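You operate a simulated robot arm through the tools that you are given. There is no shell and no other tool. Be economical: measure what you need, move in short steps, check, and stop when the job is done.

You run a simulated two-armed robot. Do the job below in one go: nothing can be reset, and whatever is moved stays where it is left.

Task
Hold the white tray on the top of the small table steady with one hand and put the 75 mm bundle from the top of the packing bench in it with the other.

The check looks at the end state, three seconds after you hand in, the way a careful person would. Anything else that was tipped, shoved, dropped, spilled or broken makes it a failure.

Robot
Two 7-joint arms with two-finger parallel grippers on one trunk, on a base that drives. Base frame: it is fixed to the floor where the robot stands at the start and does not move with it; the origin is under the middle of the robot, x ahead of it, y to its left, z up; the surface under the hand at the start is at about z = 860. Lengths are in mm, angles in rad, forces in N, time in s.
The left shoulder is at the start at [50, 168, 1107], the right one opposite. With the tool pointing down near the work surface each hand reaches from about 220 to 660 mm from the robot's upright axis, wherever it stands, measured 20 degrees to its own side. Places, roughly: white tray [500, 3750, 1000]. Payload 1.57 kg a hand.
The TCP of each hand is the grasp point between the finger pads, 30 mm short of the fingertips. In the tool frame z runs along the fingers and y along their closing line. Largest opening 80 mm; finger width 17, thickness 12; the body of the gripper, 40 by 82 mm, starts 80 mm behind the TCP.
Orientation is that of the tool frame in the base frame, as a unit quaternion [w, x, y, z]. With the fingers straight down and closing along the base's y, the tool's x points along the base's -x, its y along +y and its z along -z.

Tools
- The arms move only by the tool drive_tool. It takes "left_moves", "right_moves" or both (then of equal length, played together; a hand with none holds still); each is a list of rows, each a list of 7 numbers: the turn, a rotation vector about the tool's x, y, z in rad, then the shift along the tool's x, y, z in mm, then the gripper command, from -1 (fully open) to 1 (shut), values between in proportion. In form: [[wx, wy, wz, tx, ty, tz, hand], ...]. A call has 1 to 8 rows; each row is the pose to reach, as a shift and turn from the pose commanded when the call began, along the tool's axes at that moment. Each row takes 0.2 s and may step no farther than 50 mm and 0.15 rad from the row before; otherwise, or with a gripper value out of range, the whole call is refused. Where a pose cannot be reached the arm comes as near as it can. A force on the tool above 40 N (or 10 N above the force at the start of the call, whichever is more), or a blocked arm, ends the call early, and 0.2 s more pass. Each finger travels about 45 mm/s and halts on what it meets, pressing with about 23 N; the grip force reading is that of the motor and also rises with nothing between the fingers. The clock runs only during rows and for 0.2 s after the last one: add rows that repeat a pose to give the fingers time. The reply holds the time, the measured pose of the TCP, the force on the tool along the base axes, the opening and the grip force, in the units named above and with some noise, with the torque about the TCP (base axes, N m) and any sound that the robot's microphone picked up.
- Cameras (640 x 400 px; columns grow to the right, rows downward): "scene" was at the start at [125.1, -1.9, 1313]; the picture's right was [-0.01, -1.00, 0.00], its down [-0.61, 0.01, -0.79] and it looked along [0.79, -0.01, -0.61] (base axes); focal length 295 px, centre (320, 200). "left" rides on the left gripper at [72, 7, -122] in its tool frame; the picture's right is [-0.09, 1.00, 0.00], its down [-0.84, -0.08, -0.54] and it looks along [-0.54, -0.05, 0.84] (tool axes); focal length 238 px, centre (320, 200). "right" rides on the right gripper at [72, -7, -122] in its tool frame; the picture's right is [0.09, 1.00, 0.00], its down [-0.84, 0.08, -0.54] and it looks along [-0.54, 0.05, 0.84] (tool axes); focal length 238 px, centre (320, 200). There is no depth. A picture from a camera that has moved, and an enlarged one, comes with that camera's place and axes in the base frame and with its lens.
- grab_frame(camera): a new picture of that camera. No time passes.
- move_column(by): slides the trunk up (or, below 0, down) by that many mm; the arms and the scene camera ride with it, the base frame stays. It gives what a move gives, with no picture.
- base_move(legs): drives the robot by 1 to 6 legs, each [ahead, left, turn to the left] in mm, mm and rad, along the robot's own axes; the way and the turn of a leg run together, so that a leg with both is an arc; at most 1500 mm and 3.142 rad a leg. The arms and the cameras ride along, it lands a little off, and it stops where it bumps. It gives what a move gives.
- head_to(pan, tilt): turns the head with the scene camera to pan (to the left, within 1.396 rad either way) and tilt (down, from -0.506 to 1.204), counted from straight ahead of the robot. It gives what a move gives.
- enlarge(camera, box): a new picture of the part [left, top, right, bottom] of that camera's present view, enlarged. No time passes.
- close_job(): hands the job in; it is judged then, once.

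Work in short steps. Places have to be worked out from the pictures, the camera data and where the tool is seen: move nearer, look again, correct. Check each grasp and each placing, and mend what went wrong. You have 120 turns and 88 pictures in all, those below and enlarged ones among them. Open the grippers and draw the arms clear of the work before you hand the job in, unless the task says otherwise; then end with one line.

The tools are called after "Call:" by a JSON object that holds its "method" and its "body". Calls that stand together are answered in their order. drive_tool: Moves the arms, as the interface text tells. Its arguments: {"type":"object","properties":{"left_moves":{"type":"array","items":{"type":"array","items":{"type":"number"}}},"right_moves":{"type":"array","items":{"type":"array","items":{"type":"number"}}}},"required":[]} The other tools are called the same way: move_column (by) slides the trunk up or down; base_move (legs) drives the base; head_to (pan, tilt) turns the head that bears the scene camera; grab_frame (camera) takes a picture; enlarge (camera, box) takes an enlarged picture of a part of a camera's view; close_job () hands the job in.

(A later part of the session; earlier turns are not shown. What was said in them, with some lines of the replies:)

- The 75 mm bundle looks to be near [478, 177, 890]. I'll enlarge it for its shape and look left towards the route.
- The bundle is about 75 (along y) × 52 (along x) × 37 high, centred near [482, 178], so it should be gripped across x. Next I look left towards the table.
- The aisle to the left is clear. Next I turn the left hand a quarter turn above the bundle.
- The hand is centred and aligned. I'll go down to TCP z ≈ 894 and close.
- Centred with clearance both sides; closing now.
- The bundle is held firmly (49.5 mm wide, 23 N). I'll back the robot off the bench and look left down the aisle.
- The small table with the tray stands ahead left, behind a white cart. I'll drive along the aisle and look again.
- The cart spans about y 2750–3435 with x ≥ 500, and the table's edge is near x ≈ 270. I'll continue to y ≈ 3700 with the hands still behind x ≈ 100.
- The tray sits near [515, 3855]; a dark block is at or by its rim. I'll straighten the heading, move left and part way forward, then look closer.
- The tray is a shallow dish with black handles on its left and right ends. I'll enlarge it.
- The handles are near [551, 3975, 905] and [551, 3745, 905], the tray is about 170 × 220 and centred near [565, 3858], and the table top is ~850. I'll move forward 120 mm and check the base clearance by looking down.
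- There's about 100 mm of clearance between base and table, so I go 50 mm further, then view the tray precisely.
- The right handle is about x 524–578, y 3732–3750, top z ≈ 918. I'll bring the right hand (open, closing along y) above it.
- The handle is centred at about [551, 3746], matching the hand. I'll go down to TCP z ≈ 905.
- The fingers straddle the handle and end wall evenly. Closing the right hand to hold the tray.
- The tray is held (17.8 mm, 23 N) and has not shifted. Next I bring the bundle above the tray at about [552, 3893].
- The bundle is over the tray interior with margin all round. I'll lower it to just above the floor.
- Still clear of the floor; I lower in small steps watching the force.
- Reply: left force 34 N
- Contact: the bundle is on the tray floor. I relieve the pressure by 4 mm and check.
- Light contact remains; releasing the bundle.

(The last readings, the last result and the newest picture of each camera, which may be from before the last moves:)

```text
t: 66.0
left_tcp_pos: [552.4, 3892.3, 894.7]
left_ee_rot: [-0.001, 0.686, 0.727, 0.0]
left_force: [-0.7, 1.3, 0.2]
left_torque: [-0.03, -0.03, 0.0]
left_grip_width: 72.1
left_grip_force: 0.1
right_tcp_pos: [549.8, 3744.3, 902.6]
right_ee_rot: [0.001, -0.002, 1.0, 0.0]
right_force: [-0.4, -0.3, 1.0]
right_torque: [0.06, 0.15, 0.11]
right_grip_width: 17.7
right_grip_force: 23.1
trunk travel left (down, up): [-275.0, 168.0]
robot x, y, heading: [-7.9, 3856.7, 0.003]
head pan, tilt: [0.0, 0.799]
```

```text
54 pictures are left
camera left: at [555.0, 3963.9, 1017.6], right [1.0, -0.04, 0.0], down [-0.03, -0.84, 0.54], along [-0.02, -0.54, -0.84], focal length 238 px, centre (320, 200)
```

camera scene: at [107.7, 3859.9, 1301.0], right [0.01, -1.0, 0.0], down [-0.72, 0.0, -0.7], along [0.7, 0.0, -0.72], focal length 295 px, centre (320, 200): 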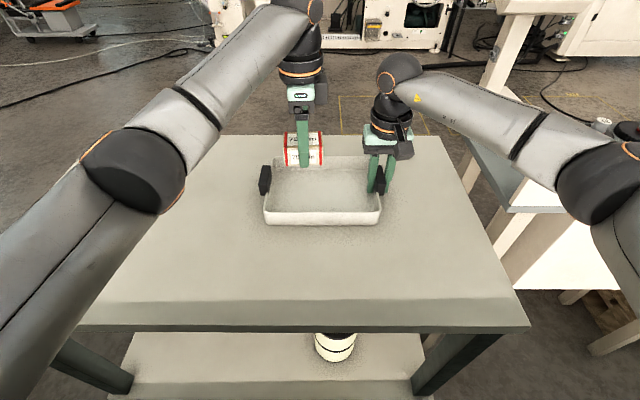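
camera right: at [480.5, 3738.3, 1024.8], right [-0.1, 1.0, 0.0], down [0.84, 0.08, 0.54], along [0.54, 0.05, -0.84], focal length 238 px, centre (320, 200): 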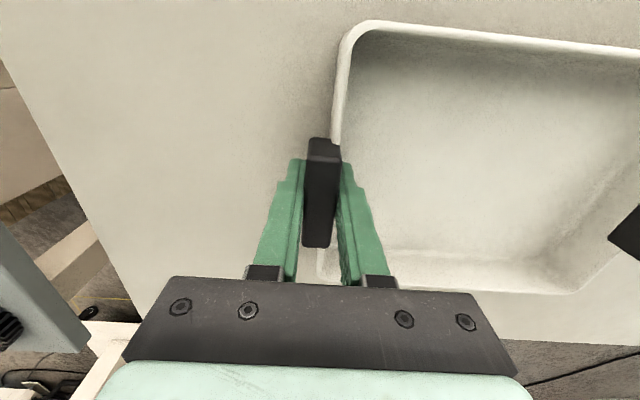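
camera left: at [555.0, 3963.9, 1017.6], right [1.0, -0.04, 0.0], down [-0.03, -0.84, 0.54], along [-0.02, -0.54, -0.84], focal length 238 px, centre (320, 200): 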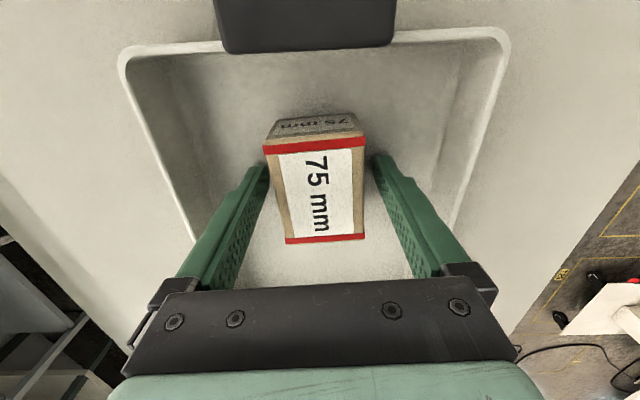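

The bundle is free on the tray floor. I lift the left hand straight up and then draw it away to the left.

Call:
{"method": "drive_tool", "body": {"left_moves": [[0, 0, 0, 0, 0, -30, -0.8], [0, 0, 0, 0, 0, -70, -0.8], [0, 0, 0, 0, 0, -110, -0.8], [0, 0, 0, 0, 0, -150, -0.8], [0, 0, 0, 40, -25, -160, -0.8], [0, 0, 0, 80, -45, -160, -0.8], [0, 0, 0, 120, -65, -160, -0.8], [0, 0, 0, 150, -75, -160, -0.8]]}}

Call:
{"method": "enlarge", "body": {"camera": "scene", "box": [240, 120, 440, 245]}}

```text
t: 67.8
left_tcp_pos: [465.2, 4038.9, 1055.1]
left_ee_rot: [0.0, 0.687, 0.727, 0.0]
left_force: [0.0, 0.3, -0.6]
left_torque: [0.0, -0.01, 0.0]
left_grip_width: 72.0
left_grip_force: 0.0
right_tcp_pos: [551.1, 3744.7, 903.5]
right_ee_rot: [-0.001, -0.003, 1.0, -0.001]
right_force: [-0.6, 1.4, 1.1]
right_torque: [-0.25, -0.36, 0.09]
right_grip_width: 17.9
right_grip_force: 23.6
trunk travel left (down, up): [-275.0, 168.0]
robot x, y, heading: [-13.7, 3861.5, 0.008]
head pan, tilt: [0.0, 0.799]
```

```text
3.20 times, centred on (340, 182) of scene
camera zoom: at [107.5, 3860.1, 1301.0], right [0.0, -1.0, 0.0], down [-0.72, 0.0, -0.7], along [0.7, 0.0, -0.72], focal length 944 px, centre (256, 256)
```

zoom: 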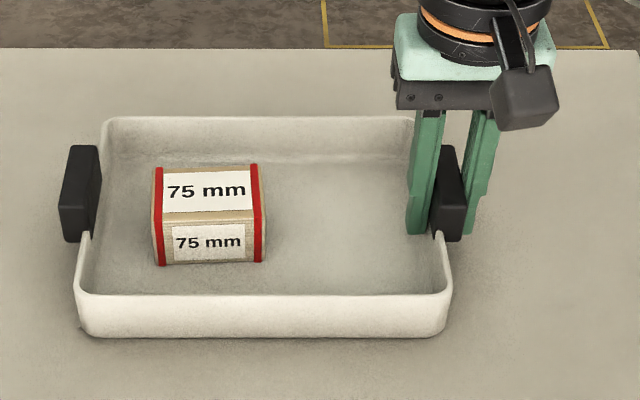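

The bundle sits flat in the tray. I open the right hand slowly and check before lifting.

Call:
{"method": "drive_tool", "body": {"right_moves": [[0, 0, 0, 0, 0, 0, 0.4], [0, 0, 0, 0, 0, 0, 0.1], [0, 0, 0, 0, 0, 0, -0.3], [0, 0, 0, 0, 0, 0, -0.7], [0, 0, 0, 0, 0, 0, -0.9], [0, 0, 0, 0, 0, 0, -0.9]]}}

Call:
{"method": "grab_frame", "body": {"camera": "right"}}

Call:
{"method": "enlarge", "body": {"camera": "scene", "box": [240, 120, 440, 245]}}

```text
t: 69.2
left_tcp_pos: [467.4, 4038.0, 1054.9]
left_ee_rot: [0.0, 0.687, 0.727, -0.001]
left_force: [-0.3, -0.5, 0.1]
left_torque: [0.02, -0.03, 0.03]
left_grip_width: 72.1
left_grip_force: 0.1
right_tcp_pos: [550.5, 3745.0, 903.6]
right_ee_rot: [0.0, -0.003, 1.0, 0.0]
right_force: [-0.2, -0.2, 0.3]
right_torque: [-0.03, 0.01, 0.0]
right_grip_width: 76.0
right_grip_force: 0.1
trunk travel left (down, up): [-275.0, 168.0]
robot x, y, heading: [-12.9, 3859.9, 0.005]
head pan, tilt: [0.0, 0.799]
```

```text
52 pictures are left
camera right: at [480.5, 3738.2, 1024.8], right [-0.1, 1.0, 0.0], down [0.84, 0.08, 0.54], along [0.54, 0.05, -0.84], focal length 238 px, centre (320, 200)
```

right: 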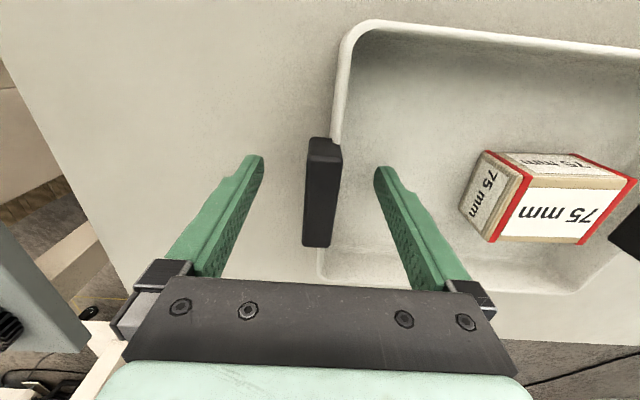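

```text
3.20 times, centred on (340, 182) of scene
camera zoom: at [107.7, 3859.9, 1301.0], right [0.01, -1.0, 0.0], down [-0.72, 0.0, -0.7], along [0.7, 0.0, -0.72], focal length 944 px, centre (256, 256)
```

zoom: 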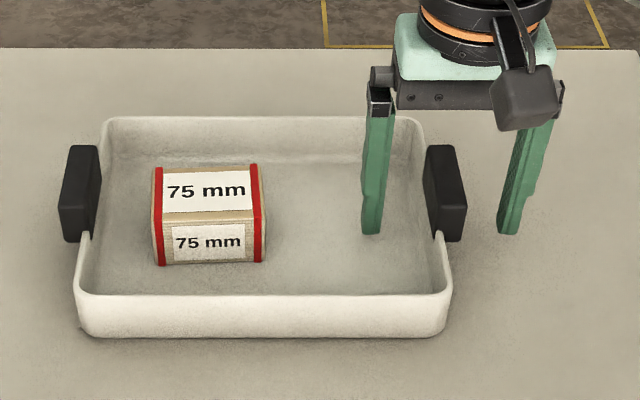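

The right hand is clear of the handle. I lift it straight up and draw it back to its earlier place.

Call:
{"method": "drive_tool", "body": {"right_moves": [[0, 0, 0, 0, 0, -35, -0.9], [0, 0, 0, 0, 0, -75, -0.9], [0, 0, 0, 0, 0, -120, -0.9], [0, 0, 0, 0, 0, -165, -0.9], [0, 0, 0, 20, -40, -172, -0.9], [0, 0, 0, 40, -80, -172, -0.9], [0, 0, 0, 60, -120, -172, -0.9], [0, 0, 0, 70, -160, -172, -0.9]]}}

Call:
{"method": "grab_frame", "body": {"camera": "scene"}}

```text
t: 71.0
left_tcp_pos: [465.8, 4038.7, 1055.2]
left_ee_rot: [-0.001, 0.687, 0.727, 0.0]
left_force: [0.1, 0.0, -0.8]
left_torque: [0.01, 0.01, -0.05]
left_grip_width: 71.9
left_grip_force: 0.0
right_tcp_pos: [481.1, 3582.0, 1075.7]
right_ee_rot: [0.0, -0.002, 1.0, 0.0]
right_force: [-0.3, 0.4, -0.4]
right_torque: [0.02, 0.01, -0.01]
right_grip_width: 76.1
right_grip_force: 0.1
trunk travel left (down, up): [-275.0, 168.0]
robot x, y, heading: [-11.9, 3859.0, 0.008]
head pan, tilt: [0.0, 0.799]
```

```text
50 pictures are left
camera scene: at [107.5, 3859.5, 1301.1], right [0.01, -1.0, 0.0], down [-0.72, 0.0, -0.7], along [0.7, 0.0, -0.72], focal length 295 px, centre (320, 200)
```

scene: 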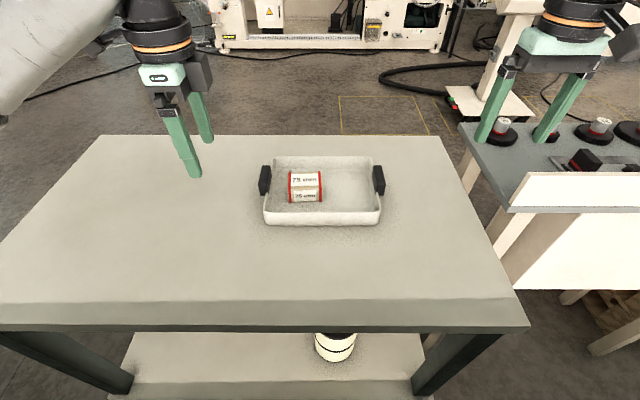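

The bundle rests in the tray, both hands are open and clear, and nothing else moved. I hand in.

Call:
{"method": "close_job", "body": {}}

```text
The job is handed in.
```

The 75 mm bundle is lying flat in the white tray on the small table. I held the tray by its right handle with the right hand while the left hand placed it, then opened both hands and drew them clear.
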